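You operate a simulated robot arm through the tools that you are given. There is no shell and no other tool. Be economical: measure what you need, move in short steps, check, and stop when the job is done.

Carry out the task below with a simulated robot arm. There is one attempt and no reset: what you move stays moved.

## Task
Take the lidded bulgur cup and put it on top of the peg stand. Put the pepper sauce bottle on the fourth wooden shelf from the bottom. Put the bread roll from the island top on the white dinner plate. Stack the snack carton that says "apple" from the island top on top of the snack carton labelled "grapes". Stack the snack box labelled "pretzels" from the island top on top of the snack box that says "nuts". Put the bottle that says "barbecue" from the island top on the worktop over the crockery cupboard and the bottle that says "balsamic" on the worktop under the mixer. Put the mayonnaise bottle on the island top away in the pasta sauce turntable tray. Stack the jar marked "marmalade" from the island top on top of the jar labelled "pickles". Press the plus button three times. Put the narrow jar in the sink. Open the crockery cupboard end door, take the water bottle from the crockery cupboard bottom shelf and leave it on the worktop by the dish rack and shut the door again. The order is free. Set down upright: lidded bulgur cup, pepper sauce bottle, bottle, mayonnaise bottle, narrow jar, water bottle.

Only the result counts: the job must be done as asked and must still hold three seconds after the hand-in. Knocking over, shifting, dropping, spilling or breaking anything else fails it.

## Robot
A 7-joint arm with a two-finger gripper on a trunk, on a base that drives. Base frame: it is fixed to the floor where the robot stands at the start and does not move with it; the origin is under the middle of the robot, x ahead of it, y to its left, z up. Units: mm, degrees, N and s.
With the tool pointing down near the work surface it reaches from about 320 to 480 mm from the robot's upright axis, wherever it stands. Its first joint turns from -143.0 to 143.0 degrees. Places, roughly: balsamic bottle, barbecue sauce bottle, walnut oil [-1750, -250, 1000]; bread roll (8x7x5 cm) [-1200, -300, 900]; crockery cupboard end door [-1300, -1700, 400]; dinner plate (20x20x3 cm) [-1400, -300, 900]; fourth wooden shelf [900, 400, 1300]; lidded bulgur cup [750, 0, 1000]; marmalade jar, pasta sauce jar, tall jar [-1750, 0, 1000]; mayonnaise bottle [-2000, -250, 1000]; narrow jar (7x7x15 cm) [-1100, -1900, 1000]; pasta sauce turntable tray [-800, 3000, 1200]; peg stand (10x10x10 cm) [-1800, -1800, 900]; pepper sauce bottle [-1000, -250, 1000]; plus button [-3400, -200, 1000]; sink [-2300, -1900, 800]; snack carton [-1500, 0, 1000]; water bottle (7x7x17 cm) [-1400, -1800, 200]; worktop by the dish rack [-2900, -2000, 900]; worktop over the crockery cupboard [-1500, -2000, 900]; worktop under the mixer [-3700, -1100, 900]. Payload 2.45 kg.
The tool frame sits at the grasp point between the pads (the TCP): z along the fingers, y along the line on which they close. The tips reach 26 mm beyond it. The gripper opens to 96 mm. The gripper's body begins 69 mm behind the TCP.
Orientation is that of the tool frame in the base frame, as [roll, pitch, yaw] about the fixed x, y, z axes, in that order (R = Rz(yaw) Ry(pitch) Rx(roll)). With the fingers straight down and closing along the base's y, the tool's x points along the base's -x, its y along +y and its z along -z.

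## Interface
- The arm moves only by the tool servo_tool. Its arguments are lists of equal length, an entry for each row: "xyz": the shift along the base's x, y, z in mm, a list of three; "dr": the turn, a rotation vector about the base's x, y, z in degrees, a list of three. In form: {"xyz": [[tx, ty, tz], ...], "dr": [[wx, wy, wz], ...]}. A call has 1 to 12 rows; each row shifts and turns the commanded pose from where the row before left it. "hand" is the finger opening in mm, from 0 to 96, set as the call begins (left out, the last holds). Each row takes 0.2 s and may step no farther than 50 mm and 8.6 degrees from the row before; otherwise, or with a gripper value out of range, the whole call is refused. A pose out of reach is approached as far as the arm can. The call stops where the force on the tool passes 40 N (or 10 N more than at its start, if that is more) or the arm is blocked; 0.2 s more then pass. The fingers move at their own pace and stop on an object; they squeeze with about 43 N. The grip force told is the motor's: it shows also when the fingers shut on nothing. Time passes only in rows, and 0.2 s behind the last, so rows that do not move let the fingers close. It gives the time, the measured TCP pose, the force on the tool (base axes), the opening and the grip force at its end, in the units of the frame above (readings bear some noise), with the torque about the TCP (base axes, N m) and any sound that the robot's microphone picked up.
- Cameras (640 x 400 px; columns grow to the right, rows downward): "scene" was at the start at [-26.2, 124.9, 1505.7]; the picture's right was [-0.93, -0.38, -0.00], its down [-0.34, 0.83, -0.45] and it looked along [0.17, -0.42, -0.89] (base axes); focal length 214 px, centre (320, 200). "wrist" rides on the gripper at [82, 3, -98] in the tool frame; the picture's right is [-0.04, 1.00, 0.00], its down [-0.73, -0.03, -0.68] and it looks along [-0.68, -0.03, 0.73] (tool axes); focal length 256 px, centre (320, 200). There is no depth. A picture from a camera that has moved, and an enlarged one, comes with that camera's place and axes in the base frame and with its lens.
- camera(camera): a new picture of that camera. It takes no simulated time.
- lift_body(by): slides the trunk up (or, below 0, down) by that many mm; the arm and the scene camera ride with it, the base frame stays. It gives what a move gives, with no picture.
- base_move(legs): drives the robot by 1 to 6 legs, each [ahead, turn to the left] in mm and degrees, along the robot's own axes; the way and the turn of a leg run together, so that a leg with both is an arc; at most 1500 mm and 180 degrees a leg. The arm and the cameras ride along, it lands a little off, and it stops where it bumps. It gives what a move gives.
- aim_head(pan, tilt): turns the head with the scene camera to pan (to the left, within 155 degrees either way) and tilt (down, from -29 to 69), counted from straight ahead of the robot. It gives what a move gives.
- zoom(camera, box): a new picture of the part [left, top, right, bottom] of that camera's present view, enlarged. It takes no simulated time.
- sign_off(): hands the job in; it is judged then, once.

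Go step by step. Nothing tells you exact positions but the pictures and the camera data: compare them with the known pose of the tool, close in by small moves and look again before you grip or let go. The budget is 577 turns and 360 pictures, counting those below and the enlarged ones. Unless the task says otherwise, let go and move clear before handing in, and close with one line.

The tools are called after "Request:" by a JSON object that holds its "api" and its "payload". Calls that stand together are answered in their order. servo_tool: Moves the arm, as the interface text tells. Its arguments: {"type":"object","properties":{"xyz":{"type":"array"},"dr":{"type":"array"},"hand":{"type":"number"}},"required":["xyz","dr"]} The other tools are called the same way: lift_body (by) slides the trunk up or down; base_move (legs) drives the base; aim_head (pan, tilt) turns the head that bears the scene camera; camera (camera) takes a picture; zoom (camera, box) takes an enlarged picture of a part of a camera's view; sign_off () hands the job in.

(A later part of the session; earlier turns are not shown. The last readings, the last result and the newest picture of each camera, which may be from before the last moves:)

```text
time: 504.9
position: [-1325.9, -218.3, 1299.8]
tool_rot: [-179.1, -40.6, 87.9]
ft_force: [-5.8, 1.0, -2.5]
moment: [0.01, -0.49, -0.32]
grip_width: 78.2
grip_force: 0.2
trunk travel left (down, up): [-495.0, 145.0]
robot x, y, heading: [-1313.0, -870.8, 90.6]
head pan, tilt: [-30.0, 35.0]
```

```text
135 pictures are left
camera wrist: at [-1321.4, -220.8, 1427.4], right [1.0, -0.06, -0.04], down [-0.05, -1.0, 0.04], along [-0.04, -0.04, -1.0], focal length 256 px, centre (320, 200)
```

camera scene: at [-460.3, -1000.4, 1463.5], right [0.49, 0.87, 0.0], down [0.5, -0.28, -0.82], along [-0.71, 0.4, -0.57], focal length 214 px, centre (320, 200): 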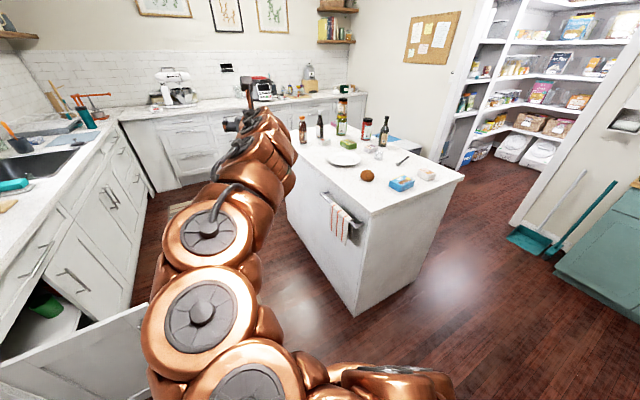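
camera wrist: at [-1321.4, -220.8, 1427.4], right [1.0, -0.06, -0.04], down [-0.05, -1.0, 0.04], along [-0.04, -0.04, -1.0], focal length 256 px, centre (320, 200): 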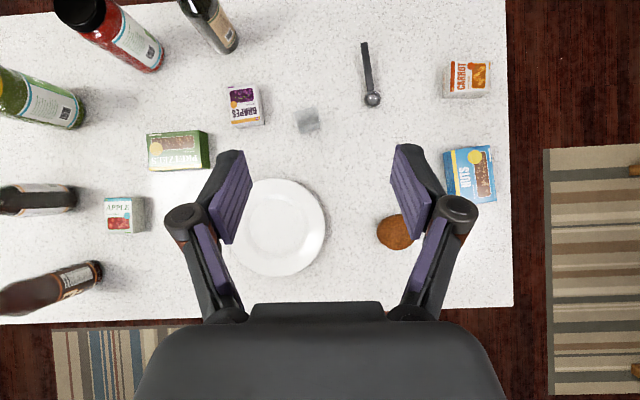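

A perfect bird's-eye view. Roll at about (-1197, -313), plate centre (-1424, -291). I move over the roll, open, and go down.

Request:
{"api": "servo_tool", "payload": {"xyz": [[36, -32, 0], [36, -32, 0], [36, -31, 0], [21, 0, 0]], "dr": [[0, 0, 0], [0, 0, 0], [0, 0, 0], [0, 0, 2]], "hand": 96}}

Request:
{"api": "lift_body", "payload": {"by": -270}}

Request:
{"api": "camera", "payload": {"camera": "wrist"}}

```text
time: 505.9
position: [-1205.9, -310.9, 1299.0]
tool_rot: [179.3, -40.4, 92.2]
ft_force: [-1.3, -0.5, -0.2]
moment: [-0.02, -0.12, -0.08]
grip_width: 96.0
grip_force: 0.0
trunk travel left (down, up): [-495.0, 145.0]
robot x, y, heading: [-1311.1, -878.7, 90.4]
head pan, tilt: [-30.0, 35.0]
```

```text
time: 508.7
position: [-1204.7, -312.3, 1028.6]
tool_rot: [179.4, -40.4, 91.9]
ft_force: [1.4, -0.5, 0.6]
moment: [0.0, -0.02, -0.03]
grip_width: 96.1
grip_force: 0.1
trunk travel left (down, up): [-225.0, 415.0]
robot x, y, heading: [-1314.9, -874.9, 90.5]
head pan, tilt: [-30.0, 35.0]
```

```text
134 pictures are left
camera wrist: at [-1203.1, -313.6, 1155.4], right [1.0, 0.0, -0.02], down [0.0, -1.0, 0.04], along [-0.02, -0.04, -1.0], focal length 256 px, centre (320, 200)
```

wrist: 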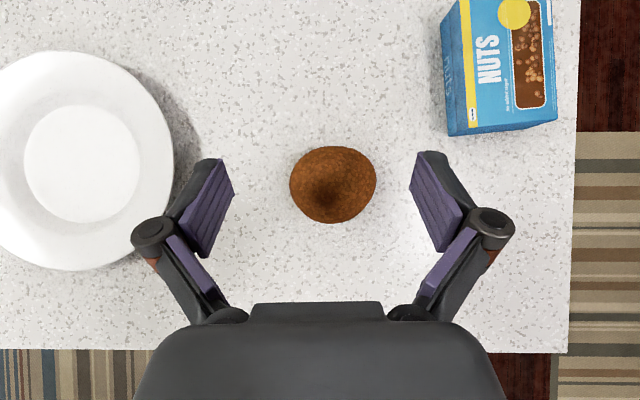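

Request:
{"api": "servo_tool", "payload": {"xyz": [[7, 1, -35], [0, 0, -38]], "dr": [[0, 0, 0], [0, 0, 0]]}}

Request:
{"api": "camera", "payload": {"camera": "wrist"}}

```text
time: 509.3
position: [-1198.2, -310.7, 955.0]
tool_rot: [179.2, -40.5, 91.8]
ft_force: [-0.7, -0.3, 1.0]
moment: [-0.05, 0.0, 0.0]
grip_width: 96.0
grip_force: 0.1
trunk travel left (down, up): [-225.0, 415.0]
robot x, y, heading: [-1311.2, -873.0, 90.5]
head pan, tilt: [-30.0, 35.0]
```

```text
133 pictures are left
camera wrist: at [-1196.0, -312.5, 1082.4], right [1.0, 0.0, -0.02], down [0.0, -1.0, 0.04], along [-0.02, -0.04, -1.0], focal length 256 px, centre (320, 200)
```

wrist: 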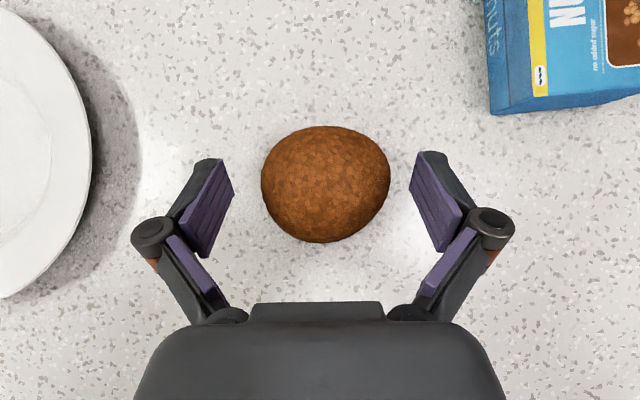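

Request:
{"api": "servo_tool", "payload": {"xyz": [[0, 0, -4], [0, 0, 0], [0, 0, 0], [0, 0, 0]], "dr": [[0, 0, 0], [0, 0, 0], [0, 0, 0], [0, 0, 0]], "hand": 30}}

Request:
{"api": "servo_tool", "payload": {"xyz": [[0, 0, 30], [0, 0, 40], [0, 0, 40]], "dr": [[0, 0, 0], [0, 0, 0], [0, 0, 0]]}}

Request:
{"api": "camera", "payload": {"camera": "wrist"}}

```text
time: 510.3
position: [-1197.8, -310.7, 951.0]
tool_rot: [179.3, -40.4, 91.9]
ft_force: [2.2, -0.4, 2.4]
moment: [0.02, 0.02, 0.05]
grip_width: 71.4
grip_force: 43.4
trunk travel left (down, up): [-225.0, 415.0]
robot x, y, heading: [-1312.9, -873.5, 90.6]
head pan, tilt: [-30.0, 35.0]
```

```text
time: 511.1
position: [-1197.7, -310.6, 1060.9]
tool_rot: [179.2, -40.6, 91.8]
ft_force: [0.4, -0.4, -1.0]
moment: [0.0, 0.02, -0.04]
grip_width: 71.3
grip_force: 43.3
trunk travel left (down, up): [-225.0, 415.0]
robot x, y, heading: [-1314.7, -872.2, 90.5]
head pan, tilt: [-30.0, 35.0]
```

```text
132 pictures are left
camera wrist: at [-1197.3, -312.3, 1188.1], right [1.0, 0.0, -0.02], down [0.0, -1.0, 0.04], along [-0.02, -0.04, -1.0], focal length 256 px, centre (320, 200)
```

wrist: 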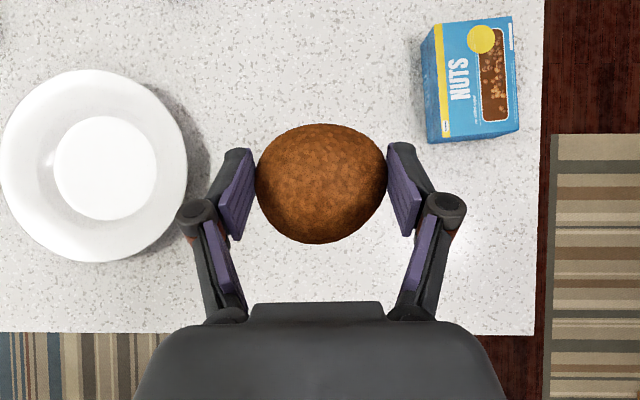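

Held. I carry it over the plate's centre (-1416, -290).

Request:
{"api": "servo_tool", "payload": {"xyz": [[-44, 4, 0], [-44, 4, 0], [-44, 4, 0], [-44, 4, 0], [-42, 4, 0], [0, 0, -40]], "dr": [[0, 0, 0], [0, 0, 0], [0, 0, 0], [0, 0, 0], [0, 0, 0], [0, 0, 0]]}}

Request:
{"api": "camera", "payload": {"camera": "wrist"}}

```text
time: 512.5
position: [-1414.9, -290.7, 1020.8]
tool_rot: [179.4, -40.4, 91.8]
ft_force: [0.3, 1.2, -0.3]
moment: [-0.01, -0.01, 0.0]
grip_width: 71.0
grip_force: 43.0
trunk travel left (down, up): [-225.0, 415.0]
robot x, y, heading: [-1310.2, -875.3, 90.4]
head pan, tilt: [-30.0, 35.0]
```

```text
131 pictures are left
camera wrist: at [-1413.2, -292.3, 1147.8], right [1.0, -0.01, -0.02], down [0.0, -1.0, 0.04], along [-0.02, -0.04, -1.0], focal length 256 px, centre (320, 200)
```

wrist: 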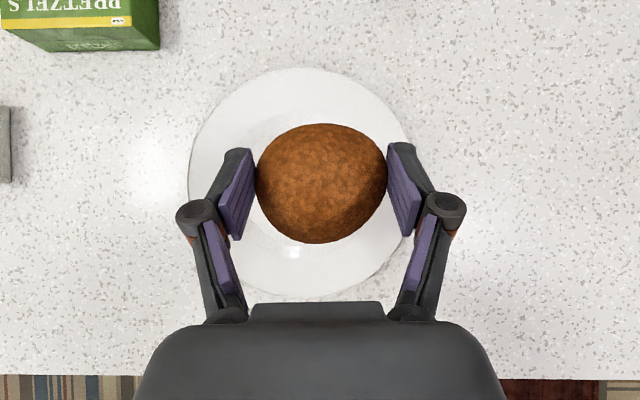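

Request:
{"api": "servo_tool", "payload": {"xyz": [[-12, 2, -25], [0, 0, -20], [0, 0, -8], [0, 0, -4]], "dr": [[0, 0, 0], [0, 0, 0], [0, 0, 0], [0, 0, 0]]}}

Request:
{"api": "servo_tool", "payload": {"xyz": [[0, 0, -3], [0, 0, -2]], "dr": [[0, 0, 0], [0, 0, 0]]}}

```text
time: 513.5
position: [-1427.6, -288.6, 964.1]
tool_rot: [179.3, -40.5, 91.9]
ft_force: [-0.4, -0.3, -0.7]
moment: [-0.01, -0.01, -0.02]
grip_width: 71.0
grip_force: 43.3
trunk travel left (down, up): [-225.0, 415.0]
robot x, y, heading: [-1311.6, -871.7, 90.4]
head pan, tilt: [-30.0, 35.0]
```

```text
time: 514.1
position: [-1427.9, -288.2, 959.6]
tool_rot: [179.2, -40.4, 92.0]
ft_force: [0.8, -0.5, -0.5]
moment: [0.0, 0.03, 0.0]
grip_width: 71.4
grip_force: 43.0
trunk travel left (down, up): [-225.0, 415.0]
robot x, y, heading: [-1315.1, -876.1, 90.3]
head pan, tilt: [-30.0, 35.0]
```

Request:
{"api": "servo_tool", "payload": {"xyz": [[0, 0, -2], [0, 0, -2]], "dr": [[0, 0, 0], [0, 0, 0]]}}

Request:
{"api": "servo_tool", "payload": {"xyz": [[0, 0, -2], [0, 0, -1]], "dr": [[0, 0, 0], [0, 0, 0]]}}

Request:
{"api": "camera", "payload": {"camera": "wrist"}}

```text
time: 514.7
position: [-1429.3, -289.2, 956.3]
tool_rot: [179.3, -40.6, 92.0]
ft_force: [1.0, 2.9, 11.5]
moment: [0.06, 0.23, -0.05]
grip_width: 71.3
grip_force: 42.6
trunk travel left (down, up): [-225.0, 415.0]
robot x, y, heading: [-1316.8, -872.9, 90.5]
head pan, tilt: [-30.0, 35.0]
```

```text
time: 515.3
position: [-1428.6, -288.6, 956.4]
tool_rot: [179.3, -41.1, 92.1]
ft_force: [2.0, 1.1, 17.2]
moment: [-0.31, 0.1, 0.05]
grip_width: 71.1
grip_force: 42.9
trunk travel left (down, up): [-225.0, 415.0]
robot x, y, heading: [-1313.0, -872.4, 90.5]
head pan, tilt: [-30.0, 35.0]
stopped in row 2: the force on the tool passed its limit at 41 N (the readings are from after the stop); the commanded pose is now the measured one
```

```text
130 pictures are left
camera wrist: at [-1427.0, -291.8, 1083.4], right [1.0, 0.0, -0.02], down [0.0, -1.0, 0.03], along [-0.02, -0.03, -1.0], focal length 256 px, centre (320, 200)
```

wrist: 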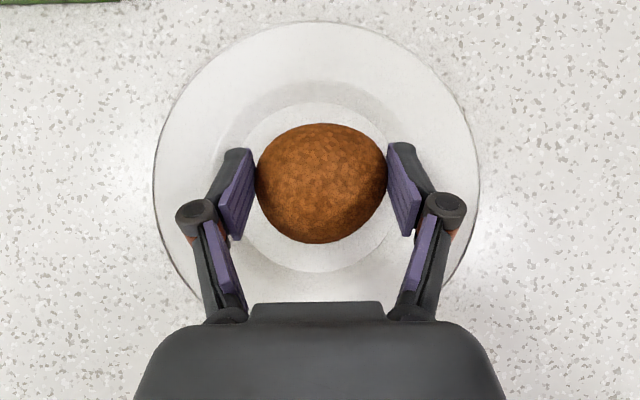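

The roll is on the plate, centred. I ease up, open and rise.

Request:
{"api": "servo_tool", "payload": {"xyz": [[0, 0, 1], [0, 0, 0], [0, 0, 0]], "dr": [[0, 0, 0], [0, 0, 0], [0, 0, 0]], "hand": 86}}

Request:
{"api": "servo_tool", "payload": {"xyz": [[0, -5, 15], [0, -10, 30], [0, -10, 45], [0, 0, 49], [0, 0, 49], [0, 0, 49]], "dr": [[0, 0, 0], [0, 0, 0], [0, 0, 0], [0, 0, 0], [0, 0, 0], [0, 0, 0]]}}

Request:
{"api": "camera", "payload": {"camera": "wrist"}}

```text
time: 516.1
position: [-1428.1, -289.1, 956.3]
tool_rot: [179.2, -40.8, 92.1]
ft_force: [0.2, -1.1, 0.0]
moment: [0.01, -0.02, 0.03]
grip_width: 85.9
grip_force: 0.1
trunk travel left (down, up): [-225.0, 415.0]
robot x, y, heading: [-1311.3, -875.0, 90.6]
head pan, tilt: [-30.0, 35.0]
```

```text
time: 517.7
position: [-1539.4, -409.6, 1168.7]
tool_rot: [-175.7, -42.7, 112.3]
ft_force: [3.2, 0.1, 3.3]
moment: [-0.21, 0.21, 0.22]
grip_width: 86.3
grip_force: 0.4
out of reach, approached as far as the arm can: row 6
trunk travel left (down, up): [-225.0, 415.0]
robot x, y, heading: [-1314.3, -870.3, 90.4]
head pan, tilt: [-30.0, 35.0]
stopped in row 6: the arm was blocked; the commanded pose is now the measured one
```

```text
129 pictures are left
camera wrist: at [-1526.6, -412.2, 1295.6], right [0.91, 0.4, -0.08], down [0.4, -0.92, 0.0], along [-0.07, -0.03, -1.0], focal length 256 px, centre (320, 200)
```

wrist: 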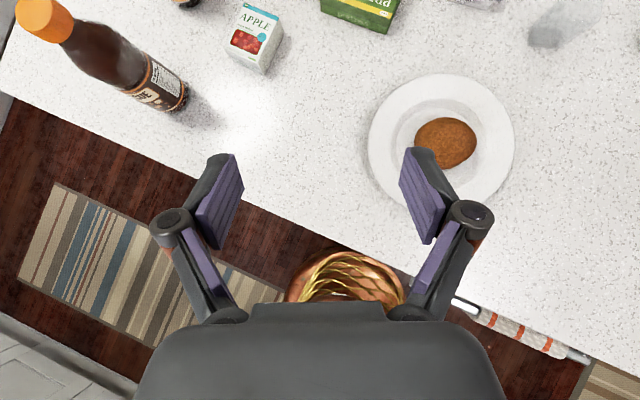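

The roll lies on the plate. Next the apple carton: I raise and re-park the base further west.

Request:
{"api": "lift_body", "payload": {"by": 150}}

Request:
{"api": "base_move", "payload": {"legs": [[0, 90], [300, 0], [0, -90], [90, 0]]}}

Request:
{"api": "camera", "payload": {"camera": "wrist"}}

```text
time: 519.5
position: [-1584.6, -408.4, 1305.8]
tool_rot: [-178.7, -41.6, 114.4]
ft_force: [1.2, 0.4, 0.9]
moment: [-0.03, 0.12, 0.04]
grip_width: 86.1
grip_force: 0.1
trunk travel left (down, up): [-375.0, 265.0]
robot x, y, heading: [-1313.1, -871.0, 90.6]
head pan, tilt: [-30.0, 35.0]
```

```text
time: 529.9
position: [-1880.0, -319.9, 1305.4]
tool_rot: [-178.7, -41.7, 113.5]
ft_force: [0.4, -0.1, -0.8]
moment: [-0.01, -0.05, -0.03]
grip_width: 85.9
grip_force: 0.0
trunk travel left (down, up): [-375.0, 265.0]
robot x, y, heading: [-1612.1, -787.0, 89.5]
head pan, tilt: [-30.0, 35.0]
```

```text
128 pictures are left
camera wrist: at [-1873.9, -321.6, 1432.1], right [0.92, 0.38, -0.04], down [0.39, -0.92, 0.02], along [-0.03, -0.04, -1.0], focal length 256 px, centre (320, 200)
```

wrist: 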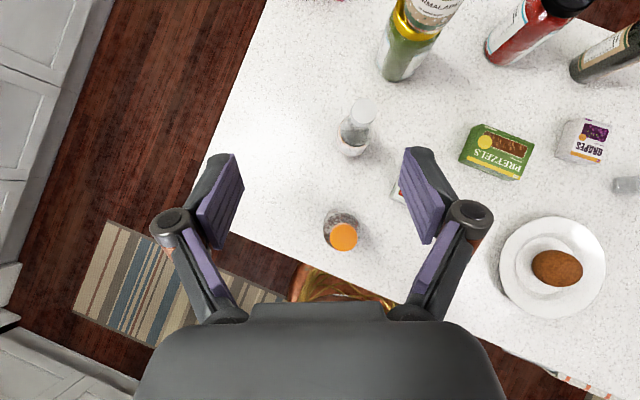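

Request:
{"api": "servo_tool", "payload": {"xyz": [[34, 10, 0], [34, 10, 0], [34, 10, 0], [34, 10, 0], [30, 10, 0]], "dr": [[2, 0, -4.7], [2, 0, -4.7], [2, 0, -4.7], [2, 0, -4.7], [2, 0, -4.7]]}}

Request:
{"api": "lift_body", "payload": {"by": -230}}

Request:
{"api": "camera", "payload": {"camera": "wrist"}}

```text
time: 531.1
position: [-1715.8, -269.0, 1304.9]
tool_rot: [178.0, -51.3, 92.3]
ft_force: [0.1, -0.4, 0.4]
moment: [0.0, -0.01, 0.01]
grip_width: 86.0
grip_force: 0.1
trunk travel left (down, up): [-375.0, 265.0]
robot x, y, heading: [-1613.0, -787.5, 89.9]
head pan, tilt: [-30.0, 35.0]
```

```text
time: 533.6
position: [-1714.3, -269.4, 1074.0]
tool_rot: [178.0, -51.3, 92.3]
ft_force: [-0.2, 0.5, -0.4]
moment: [0.0, 0.02, -0.01]
grip_width: 85.9
grip_force: 0.0
trunk travel left (down, up): [-145.0, 495.0]
robot x, y, heading: [-1612.0, -788.2, 89.8]
head pan, tilt: [-30.0, 35.0]
```

```text
127 pictures are left
camera wrist: at [-1713.7, -294.8, 1199.7], right [1.0, -0.01, -0.01], down [-0.01, -0.99, -0.15], along [-0.01, 0.15, -0.99], focal length 256 px, centre (320, 200)
```

wrist: 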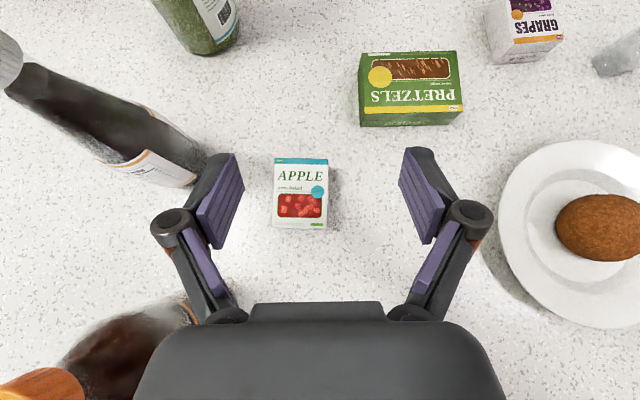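

The apple carton is right below, at about (-1733, -251). I align and go down in two stages.

Request:
{"api": "servo_tool", "payload": {"xyz": [[-19, 16, 0], [0, 0, -40], [0, 0, -40]], "dr": [[0, 0, -1], [0, 0, -1], [0, 0, 0]], "hand": 74}}

Request:
{"api": "camera", "payload": {"camera": "wrist"}}

```text
time: 534.4
position: [-1734.2, -252.5, 994.2]
tool_rot: [178.0, -51.2, 90.4]
ft_force: [-5.9, -2.1, -0.5]
moment: [0.09, -0.33, -0.33]
grip_width: 74.1
grip_force: 0.4
trunk travel left (down, up): [-145.0, 495.0]
robot x, y, heading: [-1615.3, -788.2, 89.5]
head pan, tilt: [-30.0, 35.0]
```

```text
126 pictures are left
camera wrist: at [-1734.8, -279.3, 1119.6], right [1.0, -0.05, -0.01], down [-0.05, -0.99, -0.15], along [0.0, 0.15, -0.99], focal length 256 px, centre (320, 200)
```

wrist: 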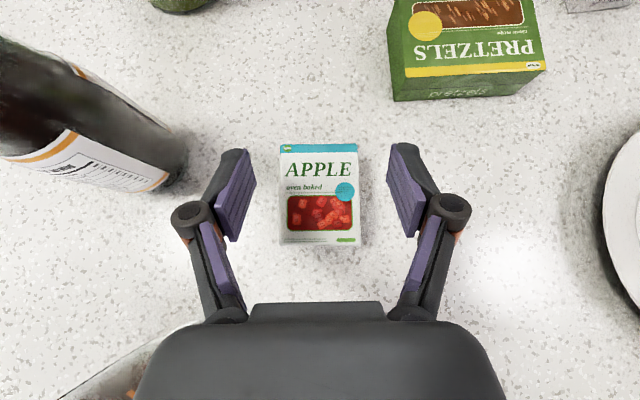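

Request:
{"api": "servo_tool", "payload": {"xyz": [[0, 0, -24], [0, 0, -20], [0, 0, 0]], "dr": [[0, 0, 0], [0, 0, 0], [0, 0, 0]]}}

Request:
{"api": "camera", "payload": {"camera": "wrist"}}

```text
time: 535.2
position: [-1739.2, -244.2, 987.8]
tool_rot: [178.0, -51.3, 90.3]
ft_force: [0.4, 1.0, -0.6]
moment: [0.02, -0.01, -0.01]
grip_width: 74.2
grip_force: 0.0
out of reach, approached as far as the arm can: row 1, 2
trunk travel left (down, up): [-145.0, 495.0]
robot x, y, heading: [-1616.6, -789.7, 90.1]
head pan, tilt: [-30.0, 35.0]
```

```text
125 pictures are left
camera wrist: at [-1739.0, -269.3, 1113.1], right [1.0, -0.05, -0.01], down [-0.05, -0.99, -0.15], along [0.0, 0.15, -0.99], focal length 256 px, centre (320, 200)
```

wrist: 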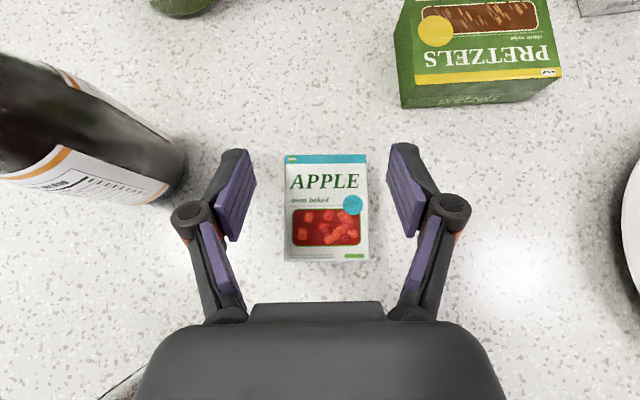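

The arm is at a limit here, so I lower with the trunk.

Request:
{"api": "servo_tool", "payload": {"xyz": [[4, -8, 4], [0, 0, 0]], "dr": [[0, 0, 0], [0, 0, 0]]}}

Request:
{"api": "lift_body", "payload": {"by": -44}}

Request:
{"api": "camera", "payload": {"camera": "wrist"}}

```text
time: 535.8
position: [-1736.1, -249.5, 991.5]
tool_rot: [178.1, -51.1, 90.2]
ft_force: [0.0, -0.1, -0.2]
moment: [-0.02, -0.02, 0.0]
grip_width: 73.8
grip_force: 0.0
trunk travel left (down, up): [-145.0, 495.0]
robot x, y, heading: [-1614.7, -789.0, 89.7]
head pan, tilt: [-30.0, 35.0]
```

```text
time: 536.6
position: [-1736.3, -248.7, 948.2]
tool_rot: [178.0, -51.1, 90.3]
ft_force: [-0.1, 0.8, -0.3]
moment: [-0.01, -0.01, 0.02]
grip_width: 74.2
grip_force: 0.0
trunk travel left (down, up): [-101.0, 539.0]
robot x, y, heading: [-1616.0, -791.3, 89.7]
head pan, tilt: [-30.0, 35.0]
```

```text
124 pictures are left
camera wrist: at [-1736.4, -275.1, 1072.6], right [1.0, -0.05, -0.01], down [-0.05, -0.99, -0.15], along [0.0, 0.15, -0.99], focal length 256 px, centre (320, 200)
```

wrist: 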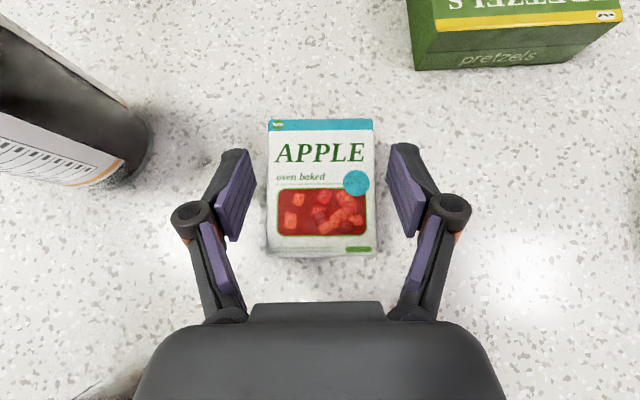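

Request:
{"api": "lift_body", "payload": {"by": -6}}

Request:
{"api": "servo_tool", "payload": {"xyz": [[0, 0, 0], [0, 0, 0], [0, 0, 0]], "dr": [[0, 0, 0], [0, 0, 0], [0, 0, 0]], "hand": 20}}

Request:
{"api": "lift_body", "payload": {"by": 110}}

Request:
{"api": "camera", "payload": {"camera": "wrist"}}

```text
time: 537.2
position: [-1736.1, -249.9, 941.6]
tool_rot: [178.0, -51.1, 90.4]
ft_force: [-0.3, 0.0, -0.4]
moment: [-0.04, 0.02, 0.02]
grip_width: 74.1
grip_force: 0.1
trunk travel left (down, up): [-95.0, 545.0]
robot x, y, heading: [-1611.8, -788.4, 89.9]
head pan, tilt: [-30.0, 35.0]
```

```text
time: 538.0
position: [-1736.8, -249.1, 942.2]
tool_rot: [178.1, -51.2, 90.2]
ft_force: [0.1, 0.2, 2.6]
moment: [-0.02, 0.13, -0.03]
grip_width: 54.9
grip_force: 43.0
trunk travel left (down, up): [-95.0, 545.0]
robot x, y, heading: [-1613.9, -785.2, 89.9]
head pan, tilt: [-30.0, 35.0]
```

```text
time: 539.4
position: [-1736.0, -249.4, 1051.1]
tool_rot: [178.0, -51.1, 90.3]
ft_force: [-0.3, 0.3, -0.7]
moment: [0.01, 0.0, 0.01]
grip_width: 54.9
grip_force: 43.1
trunk travel left (down, up): [-205.0, 435.0]
robot x, y, heading: [-1615.4, -789.0, 89.8]
head pan, tilt: [-30.0, 35.0]
```

```text
123 pictures are left
camera wrist: at [-1736.5, -275.1, 1176.6], right [1.0, -0.05, -0.01], down [-0.05, -0.99, -0.15], along [0.0, 0.15, -0.99], focal length 256 px, centre (320, 200)
```

wrist: 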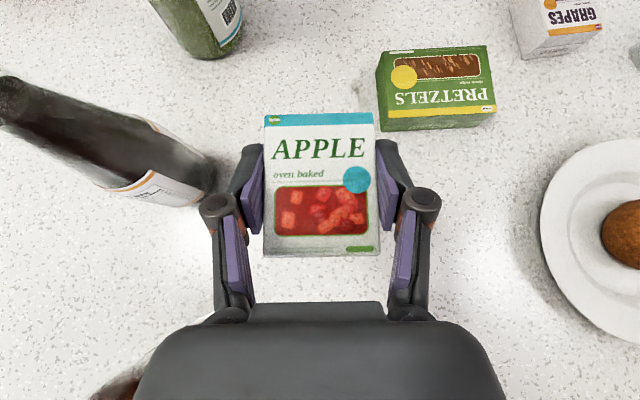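

Apple is held. I re-park the base 85 mm east to get in line with the grapes carton.

Request:
{"api": "lift_body", "payload": {"by": 60}}

Request:
{"api": "base_move", "payload": {"legs": [[0, -90], [90, 0], [0, 90]]}}

Request:
{"api": "servo_tool", "payload": {"xyz": [[43, 23, 0], [43, 23, 0], [43, 23, 0]], "dr": [[0, 0, 0], [0, 0, 0], [0, 0, 0]]}}

Request:
{"api": "camera", "payload": {"camera": "wrist"}}

```text
time: 540.4
position: [-1736.0, -249.1, 1112.1]
tool_rot: [178.0, -51.1, 90.3]
ft_force: [0.4, -0.1, -1.2]
moment: [-0.04, 0.0, -0.01]
grip_width: 54.9
grip_force: 42.7
trunk travel left (down, up): [-265.0, 375.0]
robot x, y, heading: [-1613.6, -784.1, 89.7]
head pan, tilt: [-30.0, 35.0]
```

```text
time: 549.2
position: [-1643.1, -249.3, 1112.1]
tool_rot: [178.0, -51.0, 89.8]
ft_force: [0.1, 0.3, -0.4]
moment: [0.0, 0.03, -0.01]
grip_width: 55.2
grip_force: 43.5
trunk travel left (down, up): [-265.0, 375.0]
robot x, y, heading: [-1523.6, -792.0, 89.6]
head pan, tilt: [-30.0, 35.0]
```

```text
time: 550.0
position: [-1514.7, -181.4, 1111.7]
tool_rot: [178.0, -51.1, 90.0]
ft_force: [-0.5, 0.3, -0.3]
moment: [0.01, -0.06, -0.06]
grip_width: 54.7
grip_force: 42.8
trunk travel left (down, up): [-265.0, 375.0]
robot x, y, heading: [-1526.1, -794.4, 89.3]
head pan, tilt: [-30.0, 35.0]
```

```text
122 pictures are left
camera wrist: at [-1514.9, -206.9, 1236.4], right [1.0, -0.05, -0.01], down [-0.05, -0.99, -0.15], along [0.0, 0.15, -0.99], focal length 256 px, centre (320, 200)
```

wrist: 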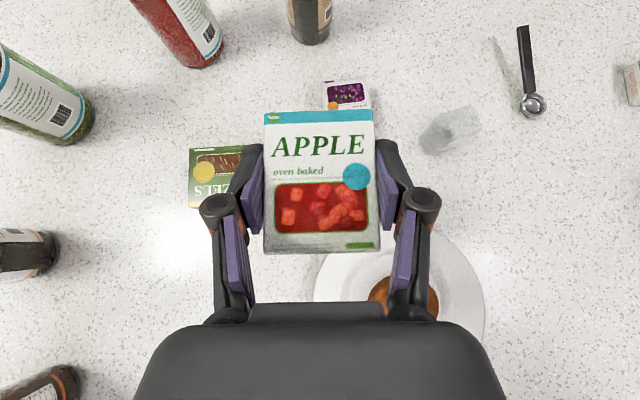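

Grapes carton at about (-1480, -62). I move the apple carton above it.

Request:
{"api": "servo_tool", "payload": {"xyz": [[12, 40, 0], [12, 39, 0], [11, 38, 0]], "dr": [[0, 0, 0], [0, 0, 0], [0, 0, 0]]}}

Request:
{"api": "camera", "payload": {"camera": "wrist"}}

Request:
{"api": "aim_head", "payload": {"pan": 0, "tilt": 30}}

Request:
{"api": "camera", "payload": {"camera": "scene"}}

```text
time: 551.0
position: [-1509.0, -147.7, 1235.7]
tool_rot: [-161.5, -62.4, 82.4]
ft_force: [-0.6, 0.2, -0.8]
moment: [0.01, 0.03, 0.06]
grip_width: 54.9
grip_force: 43.2
trunk travel left (down, up): [-265.0, 375.0]
robot x, y, heading: [-1523.5, -788.0, 89.4]
head pan, tilt: [-30.0, 35.0]
stopped in row 3: the arm was blocked; the commanded pose is now the measured one
```

```text
121 pictures are left
camera wrist: at [-1480.9, -196.7, 1349.6], right [0.97, 0.13, -0.18], down [0.06, -0.94, -0.35], along [-0.22, 0.33, -0.92], focal length 256 px, centre (320, 200)
```

wrist: 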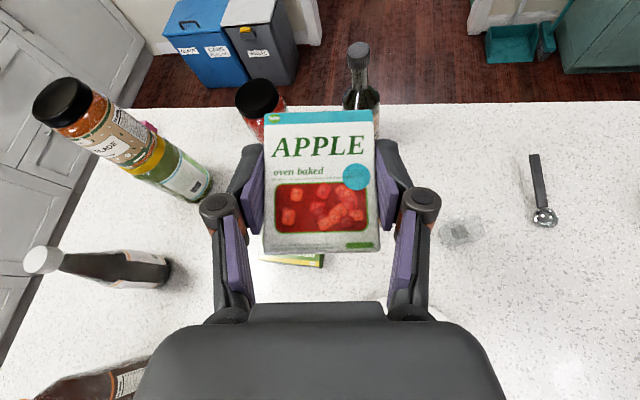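

```text
time: 551.9
position: [-1509.7, -147.9, 1233.6]
tool_rot: [-161.8, -62.1, 82.6]
ft_force: [0.0, 0.0, -1.2]
moment: [0.03, -0.01, -0.01]
grip_width: 55.0
grip_force: 42.9
trunk travel left (down, up): [-265.0, 375.0]
robot x, y, heading: [-1522.6, -792.5, 89.3]
head pan, tilt: [0.0, 30.0]
```

```text
120 pictures are left
camera scene: at [-1705.3, -744.9, 1241.3], right [1.0, -0.01, 0.0], down [-0.01, -0.5, -0.87], along [0.01, 0.87, -0.5], focal length 214 px, centre (320, 200)
```

scene: 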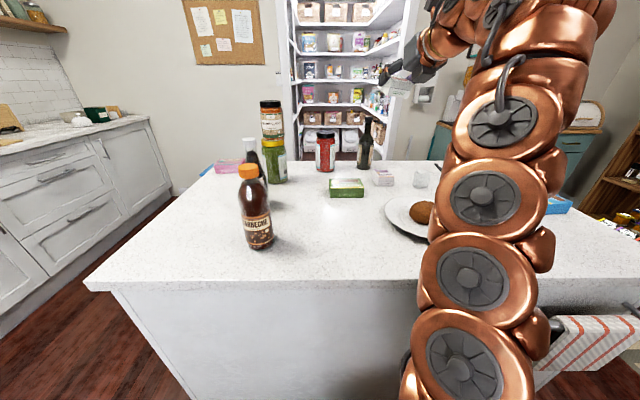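

The arm ran into its reach limit because the trunk is low. I raise the trunk, then restore the tool's attitude.

Request:
{"api": "lift_body", "payload": {"by": 150}}

Request:
{"api": "servo_tool", "payload": {"xyz": [[5, -10, -40], [5, -10, -40], [5, 0, -40], [5, 0, -40]], "dr": [[-3.87, -3.1, -2.63], [-3.87, -3.1, -2.63], [-3.87, -3.1, -2.63], [0, 0, 0]]}}

Request:
{"api": "camera", "payload": {"camera": "wrist"}}

```text
time: 553.7
position: [-1508.9, -147.4, 1383.7]
tool_rot: [-161.8, -62.3, 82.7]
ft_force: [0.2, 1.1, 0.1]
moment: [-0.01, -0.03, 0.01]
grip_width: 54.6
grip_force: 43.4
trunk travel left (down, up): [-415.0, 225.0]
robot x, y, heading: [-1522.2, -786.8, 89.3]
head pan, tilt: [0.0, 30.0]
```

```text
time: 554.7
position: [-1488.0, -167.9, 1222.8]
tool_rot: [179.9, -51.2, 90.0]
ft_force: [-0.8, -0.4, -0.5]
moment: [0.01, 0.03, -0.03]
grip_width: 55.0
grip_force: 42.6
trunk travel left (down, up): [-415.0, 225.0]
robot x, y, heading: [-1525.9, -785.2, 89.6]
head pan, tilt: [0.0, 30.0]
```

```text
119 pictures are left
camera wrist: at [-1485.1, -192.8, 1347.6], right [1.0, -0.03, -0.03], down [-0.03, -0.99, -0.14], along [-0.03, 0.14, -0.99], focal length 256 px, centre (320, 200)
```

wrist: 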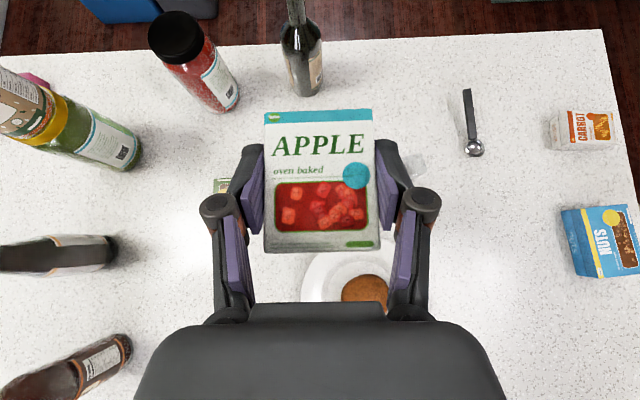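

Request:
{"api": "servo_tool", "payload": {"xyz": [[2, 26, -40], [2, 26, -40], [2, 26, -40], [2, 26, -30]], "dr": [[0, 0, 0], [0, 0, 0], [0, 0, 0], [0, 0, 0]]}}

Request:
{"api": "camera", "payload": {"camera": "wrist"}}

Request:
{"api": "zoom", "payload": {"camera": "scene", "box": [320, 100, 480, 220]}}

```text
time: 555.7
position: [-1481.4, -62.2, 1075.7]
tool_rot: [179.9, -51.1, 90.0]
ft_force: [-0.6, -0.6, 0.1]
moment: [-0.02, -0.04, -0.02]
grip_width: 54.6
grip_force: 43.0
trunk travel left (down, up): [-415.0, 225.0]
robot x, y, heading: [-1526.8, -788.6, 89.3]
head pan, tilt: [0.0, 30.0]
```

```text
118 pictures are left
camera wrist: at [-1478.7, -88.1, 1199.5], right [1.0, -0.03, -0.03], down [-0.03, -0.99, -0.15], along [-0.03, 0.15, -0.99], focal length 256 px, centre (320, 200)
```

wrist: 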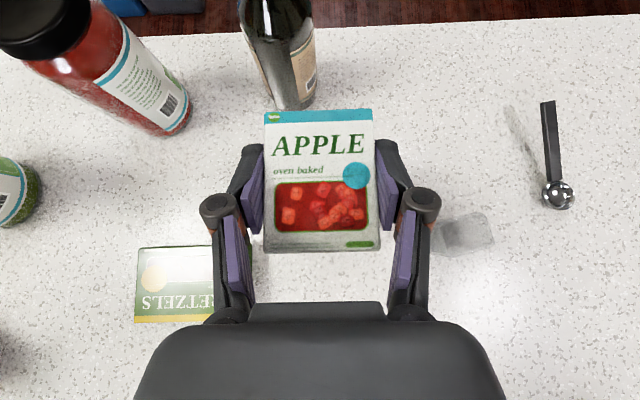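

```text
3.33 times, centred on (400, 160) of scene
camera zoom: at [-1705.6, -745.1, 1391.3], right [1.0, -0.01, 0.0], down [-0.01, -0.5, -0.87], along [0.01, 0.87, -0.5], focal length 715 px, centre (53, 333)
```

zoom: 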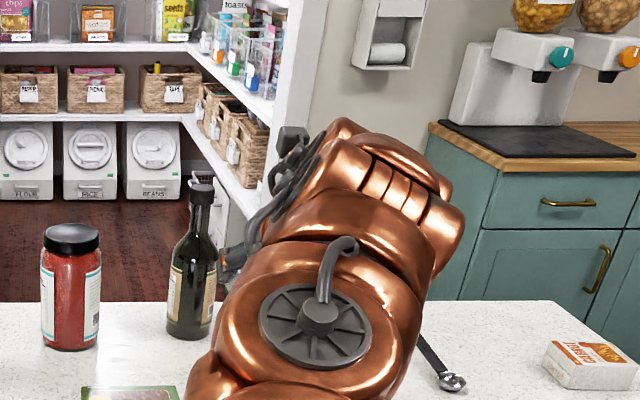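

Request:
{"api": "servo_tool", "payload": {"xyz": [[1, 0, -30], [0, 0, -30], [0, 0, -12], [0, 0, -6]], "dr": [[0, 0, 0], [0, 0, 0], [0, 0, 0], [0, 0, 0]]}}

Request:
{"api": "camera", "payload": {"camera": "wrist"}}

```text
time: 556.7
position: [-1480.4, -63.3, 997.3]
tool_rot: [179.9, -51.1, 90.0]
ft_force: [0.3, -0.5, -0.7]
moment: [0.01, 0.0, 0.01]
grip_width: 55.1
grip_force: 43.3
trunk travel left (down, up): [-415.0, 225.0]
robot x, y, heading: [-1523.9, -789.3, 89.3]
head pan, tilt: [0.0, 30.0]
```

```text
116 pictures are left
camera wrist: at [-1478.1, -89.0, 1121.1], right [1.0, -0.03, -0.03], down [-0.03, -0.99, -0.14], along [-0.03, 0.15, -0.99], focal length 256 px, centre (320, 200)
```

wrist: 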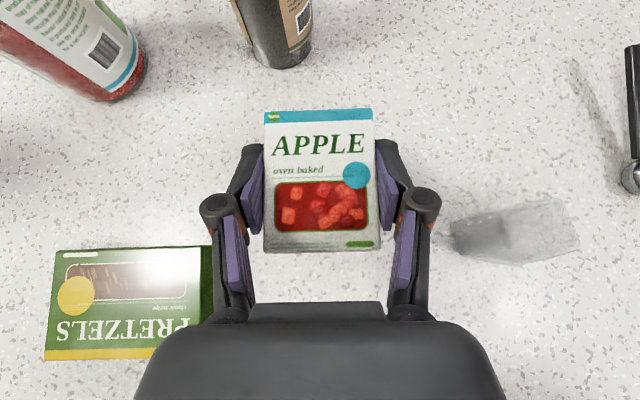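

Request:
{"api": "servo_tool", "payload": {"xyz": [[0, 0, -5], [0, 0, -3], [0, 0, -3], [0, 0, -3]], "dr": [[0, 0, 0], [0, 0, 0], [0, 0, 0], [0, 0, 0]]}}

Request:
{"api": "servo_tool", "payload": {"xyz": [[0, 0, -2], [0, 0, -2]], "dr": [[0, 0, 0], [0, 0, 0]]}}

```text
time: 557.7
position: [-1481.9, -64.8, 981.7]
tool_rot: [179.9, -51.0, 90.0]
ft_force: [0.8, 0.5, -1.0]
moment: [0.01, 0.01, 0.03]
grip_width: 54.7
grip_force: 42.7
trunk travel left (down, up): [-415.0, 225.0]
robot x, y, heading: [-1521.4, -789.6, 89.5]
head pan, tilt: [0.0, 30.0]
```

```text
time: 558.3
position: [-1480.3, -63.2, 978.3]
tool_rot: [179.9, -51.0, 90.0]
ft_force: [0.6, 0.5, 3.2]
moment: [0.15, -0.1, -0.01]
grip_width: 54.9
grip_force: 43.4
trunk travel left (down, up): [-415.0, 225.0]
robot x, y, heading: [-1522.6, -792.2, 89.3]
head pan, tilt: [0.0, 30.0]
```

Request:
{"api": "servo_tool", "payload": {"xyz": [[0, 0, -1.5], [0, 0, 0]], "dr": [[0, 0, 0], [0, 0, 0]]}}

Request:
{"api": "camera", "payload": {"camera": "wrist"}}

```text
time: 558.9
position: [-1480.2, -64.6, 978.2]
tool_rot: [-180.0, -51.2, 90.1]
ft_force: [0.7, 0.3, 14.3]
moment: [0.3, -0.14, -0.01]
grip_width: 54.9
grip_force: 43.0
trunk travel left (down, up): [-415.0, 225.0]
robot x, y, heading: [-1523.7, -788.2, 89.4]
head pan, tilt: [0.0, 30.0]
```

```text
115 pictures are left
camera wrist: at [-1478.0, -89.9, 1102.6], right [1.0, -0.03, -0.03], down [-0.03, -0.99, -0.15], along [-0.03, 0.15, -0.99], focal length 256 px, centre (320, 200)
```

wrist: 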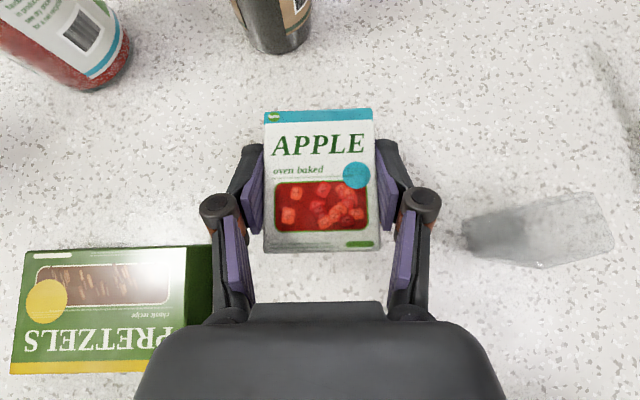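

The pressure centre is a bit ahead and right; I shift 7 mm forward and 3 mm right and set down again.

Request:
{"api": "servo_tool", "payload": {"xyz": [[0, 0, 6], [3, 7, 0], [0, 0, -3], [0, 0, -2], [0, 0, -2]], "dr": [[0, 0, 0], [0, 0, 0], [0, 0, 0], [0, 0, 0], [0, 0, 0]]}}

```text
time: 560.1
position: [-1477.7, -56.7, 978.0]
tool_rot: [179.9, -51.4, 90.1]
ft_force: [3.2, 1.8, 20.4]
moment: [0.14, -0.22, 0.01]
grip_width: 55.1
grip_force: 42.9
trunk travel left (down, up): [-415.0, 225.0]
robot x, y, heading: [-1523.2, -787.3, 89.2]
head pan, tilt: [0.0, 30.0]
```

Now the pressure is centred. Releasing and rising.

Request:
{"api": "servo_tool", "payload": {"xyz": [[0, 0, 1], [0, 0, 0]], "dr": [[0, 0, 0], [0, 0, 0]]}}

Request:
{"api": "servo_tool", "payload": {"xyz": [[0, 0, 0], [0, 0, 0]], "dr": [[0, 0, 0], [0, 0, 0]], "hand": 72}}

Request:
{"api": "servo_tool", "payload": {"xyz": [[0, -3, 6], [0, -8, 12], [0, -15, 25], [0, -20, 40], [0, -20, 40]], "dr": [[0, 0, 0], [0, 0, 0], [0, 0, 0], [0, 0, 0], [0, 0, 0]]}}

Request:
{"api": "camera", "payload": {"camera": "wrist"}}

```text
time: 560.7
position: [-1477.1, -58.1, 976.7]
tool_rot: [-180.0, -51.2, 90.0]
ft_force: [2.9, 1.8, 23.1]
moment: [0.43, -0.19, -0.03]
grip_width: 54.9
grip_force: 42.9
trunk travel left (down, up): [-415.0, 225.0]
robot x, y, heading: [-1523.7, -788.2, 89.6]
head pan, tilt: [0.0, 30.0]
```

```text
time: 561.3
position: [-1477.8, -56.4, 975.8]
tool_rot: [180.0, -50.9, 90.1]
ft_force: [0.0, 0.1, -0.2]
moment: [-0.01, -0.02, 0.01]
grip_width: 72.1
grip_force: 0.2
trunk travel left (down, up): [-415.0, 225.0]
robot x, y, heading: [-1522.3, -791.5, 89.5]
head pan, tilt: [0.0, 30.0]
```

```text
time: 562.5
position: [-1476.8, -121.1, 1101.2]
tool_rot: [180.0, -51.0, 90.1]
ft_force: [-0.7, -0.5, -0.2]
moment: [-0.02, 0.0, -0.01]
grip_width: 72.3
grip_force: 0.0
trunk travel left (down, up): [-415.0, 225.0]
robot x, y, heading: [-1524.1, -789.8, 89.5]
head pan, tilt: [0.0, 30.0]
```

```text
114 pictures are left
camera wrist: at [-1474.8, -148.0, 1224.5], right [1.0, -0.03, -0.03], down [-0.03, -0.99, -0.14], along [-0.03, 0.14, -0.99], focal length 256 px, centre (320, 200)
```

wrist: 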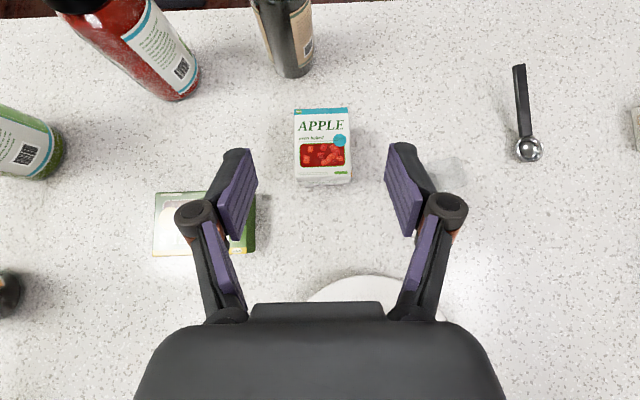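

The apple carton is stacked. Now the pretzels box: I move above it with the fingers fully open.

Request:
{"api": "servo_tool", "payload": {"xyz": [[-42, 0, 0], [-42, 0, 0], [-40, -2, 0]], "dr": [[0, 0, 0], [0, 0, 0], [0, 0, 0]], "hand": 96}}

Request:
{"api": "camera", "payload": {"camera": "wrist"}}

```text
time: 563.3
position: [-1601.9, -123.3, 1098.9]
tool_rot: [179.9, -51.0, 89.9]
ft_force: [-0.2, -0.2, 0.4]
moment: [-0.01, 0.03, 0.01]
grip_width: 96.0
grip_force: 0.1
trunk travel left (down, up): [-415.0, 225.0]
robot x, y, heading: [-1524.2, -788.8, 89.5]
head pan, tilt: [0.0, 30.0]
```

```text
113 pictures are left
camera wrist: at [-1598.6, -149.6, 1224.1], right [1.0, -0.03, -0.03], down [-0.03, -0.99, -0.14], along [-0.03, 0.14, -0.99], focal length 256 px, centre (320, 200)
```

wrist: 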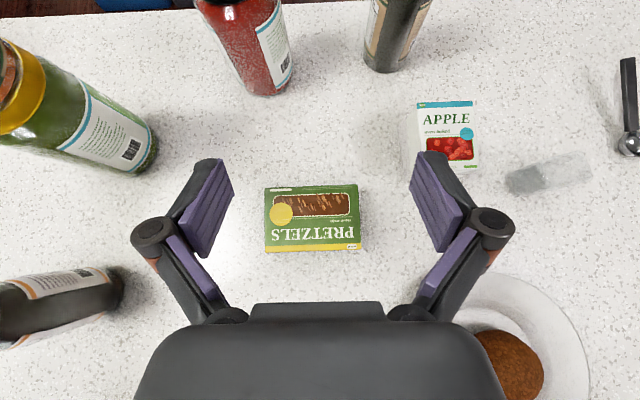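

The box might be nearly as wide as the opening. I go lower to compare it with the fingertips directly.

Request:
{"api": "servo_tool", "payload": {"xyz": [[-6, -8, -40], [0, 0, -45]], "dr": [[0, 0, 0], [0, 0, 0]]}}

Request:
{"api": "camera", "payload": {"camera": "wrist"}}

```text
time: 563.9
position: [-1608.5, -133.7, 1013.9]
tool_rot: [179.9, -51.1, 90.1]
ft_force: [0.2, -0.4, 0.2]
moment: [0.01, 0.02, 0.04]
grip_width: 95.8
grip_force: 0.0
trunk travel left (down, up): [-415.0, 225.0]
robot x, y, heading: [-1525.9, -787.6, 89.2]
head pan, tilt: [0.0, 30.0]
```

```text
112 pictures are left
camera wrist: at [-1605.3, -158.4, 1139.1], right [1.0, -0.03, -0.03], down [-0.03, -0.99, -0.14], along [-0.03, 0.14, -0.99], focal length 256 px, centre (320, 200)
```

wrist: 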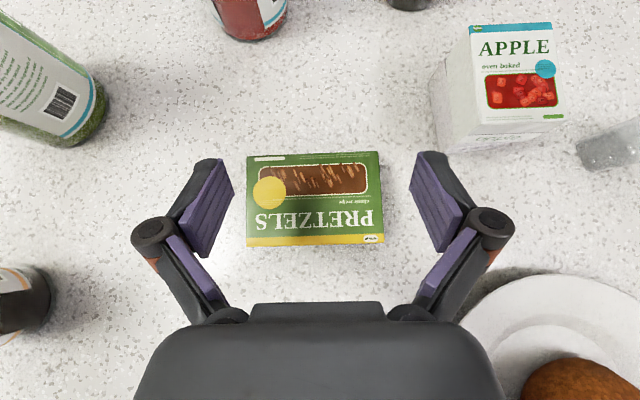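

The box is about 100 mm long in this direction, too wide to grip from here. I leave it for later, when the tall bottles are gone, and take the barbecue bottle first.

Request:
{"api": "lift_body", "payload": {"by": 210}}

Request:
{"api": "base_move", "payload": {"legs": [[-240, 0], [0, 90], [310, 0], [0, -90]]}}

Request:
{"api": "servo_tool", "payload": {"xyz": [[0, 0, 0], [0, 0, 0], [0, 0, 0], [0, 0, 0], [0, 0, 0]], "dr": [[7, 0, 0], [7, 0, 0], [7, 0, 0], [7, 0, 0], [4, 0, 0]]}}

Request:
{"api": "camera", "payload": {"camera": "wrist"}}

```text
time: 566.1
position: [-1608.2, -133.8, 1226.1]
tool_rot: [179.8, -51.1, 90.1]
ft_force: [0.0, 0.0, -0.3]
moment: [0.01, 0.02, -0.02]
grip_width: 95.9
grip_force: 0.0
trunk travel left (down, up): [-625.0, 15.0]
robot x, y, heading: [-1526.0, -785.9, 89.3]
head pan, tilt: [0.0, 30.0]
```

```text
time: 577.2
position: [-1928.9, -371.0, 1224.5]
tool_rot: [179.8, -51.1, 90.9]
ft_force: [0.4, 0.0, 0.6]
moment: [0.02, 0.0, -0.03]
grip_width: 95.8
grip_force: 0.0
trunk travel left (down, up): [-625.0, 15.0]
robot x, y, heading: [-1835.9, -1024.8, 90.2]
head pan, tilt: [0.0, 30.0]
```

```text
time: 578.5
position: [-1929.5, -373.2, 1224.1]
tool_rot: [175.9, -83.1, 94.6]
ft_force: [0.1, -0.7, 0.4]
moment: [0.0, 0.02, 0.02]
grip_width: 96.2
grip_force: 0.1
trunk travel left (down, up): [-625.0, 15.0]
robot x, y, heading: [-1837.1, -1026.6, 90.5]
head pan, tilt: [0.0, 30.0]
```

```text
111 pictures are left
camera wrist: at [-1926.0, -460.1, 1317.6], right [1.0, 0.01, -0.03], down [-0.02, -0.76, -0.65], along [-0.03, 0.65, -0.76], focal length 256 px, centre (320, 200)
```

wrist: 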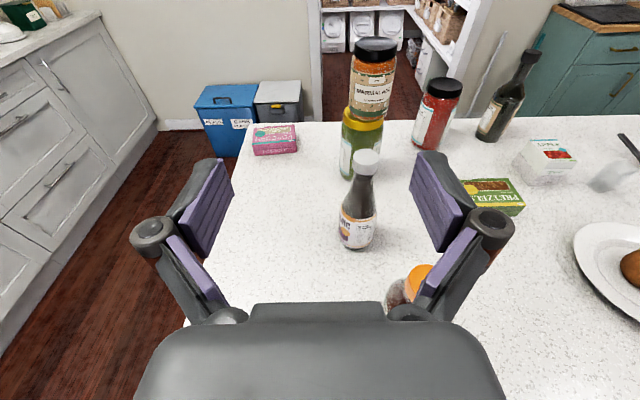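

Request:
{"api": "base_move", "payload": {"legs": [[-115, 0]]}}

Request:
{"api": "servo_tool", "payload": {"xyz": [[35, 0, 0], [35, 0, 0], [30, 0, 0]], "dr": [[0, 0, 0], [0, 0, 0], [0, 0, 0]]}}

Request:
{"api": "lift_body", "payload": {"by": -235}}

Request:
{"api": "camera", "payload": {"camera": "wrist"}}

```text
time: 579.7
position: [-1927.9, -485.8, 1224.9]
tool_rot: [176.3, -82.9, 94.3]
ft_force: [0.4, 0.3, 0.0]
moment: [0.0, -0.01, -0.03]
grip_width: 96.0
grip_force: 0.1
trunk travel left (down, up): [-625.0, 15.0]
robot x, y, heading: [-1834.7, -1140.6, 90.0]
head pan, tilt: [0.0, 30.0]
```

```text
time: 580.5
position: [-1826.5, -486.7, 1225.5]
tool_rot: [176.2, -82.9, 94.5]
ft_force: [-1.0, 0.6, 0.2]
moment: [-0.06, 0.0, -0.02]
grip_width: 95.9
grip_force: 0.1
trunk travel left (down, up): [-625.0, 15.0]
robot x, y, heading: [-1835.4, -1139.7, 89.9]
head pan, tilt: [0.0, 30.0]
```

```text
time: 582.9
position: [-1828.5, -488.3, 989.2]
tool_rot: [176.4, -83.0, 94.4]
ft_force: [-0.3, -0.6, -0.1]
moment: [0.01, 0.02, -0.01]
grip_width: 96.1
grip_force: 0.1
trunk travel left (down, up): [-390.0, 250.0]
robot x, y, heading: [-1838.9, -1140.4, 90.1]
head pan, tilt: [0.0, 30.0]
```

```text
110 pictures are left
camera wrist: at [-1824.6, -575.0, 1082.2], right [1.0, 0.01, -0.03], down [-0.02, -0.76, -0.65], along [-0.03, 0.65, -0.76], focal length 256 px, centre (320, 200)
```

wrist: 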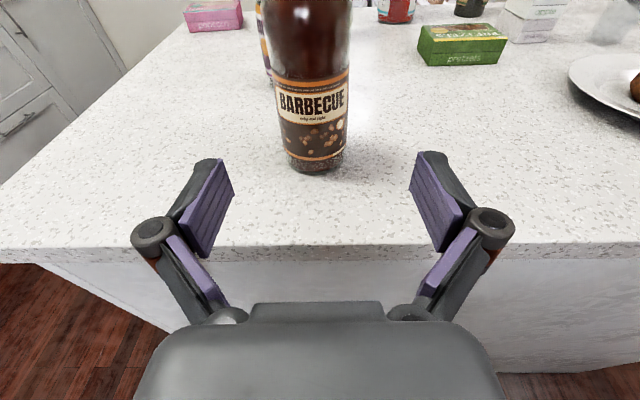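

Request:
{"api": "base_move", "payload": {"legs": [[75, 0]]}}

Request:
{"api": "servo_tool", "payload": {"xyz": [[-8, 0, 0], [0, 0, 0]], "dr": [[0, 0, 0], [0, 0, 0]]}}

Request:
{"api": "camera", "payload": {"camera": "wrist"}}

```text
time: 584.0
position: [-1827.8, -412.2, 989.7]
tool_rot: [176.3, -83.0, 94.3]
ft_force: [0.2, 0.3, 0.0]
moment: [0.01, 0.02, -0.02]
grip_width: 96.1
grip_force: 0.1
trunk travel left (down, up): [-390.0, 250.0]
robot x, y, heading: [-1836.4, -1069.7, 90.2]
head pan, tilt: [0.0, 30.0]
```

```text
time: 584.5
position: [-1836.0, -413.4, 990.7]
tool_rot: [176.4, -83.1, 94.3]
ft_force: [-0.3, -0.1, 0.0]
moment: [-0.01, 0.0, 0.01]
grip_width: 96.0
grip_force: 0.0
trunk travel left (down, up): [-390.0, 250.0]
robot x, y, heading: [-1835.1, -1068.3, 90.2]
head pan, tilt: [0.0, 30.0]
```

```text
109 pictures are left
camera wrist: at [-1833.4, -500.4, 1082.4], right [1.0, 0.01, -0.03], down [-0.02, -0.76, -0.65], along [-0.03, 0.65, -0.76], focal length 256 px, centre (320, 200)
```

wrist: 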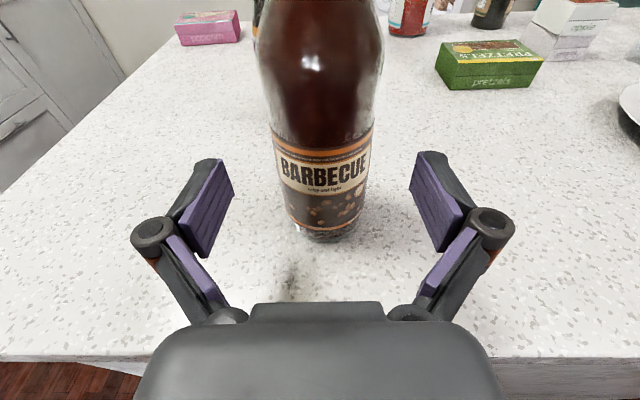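

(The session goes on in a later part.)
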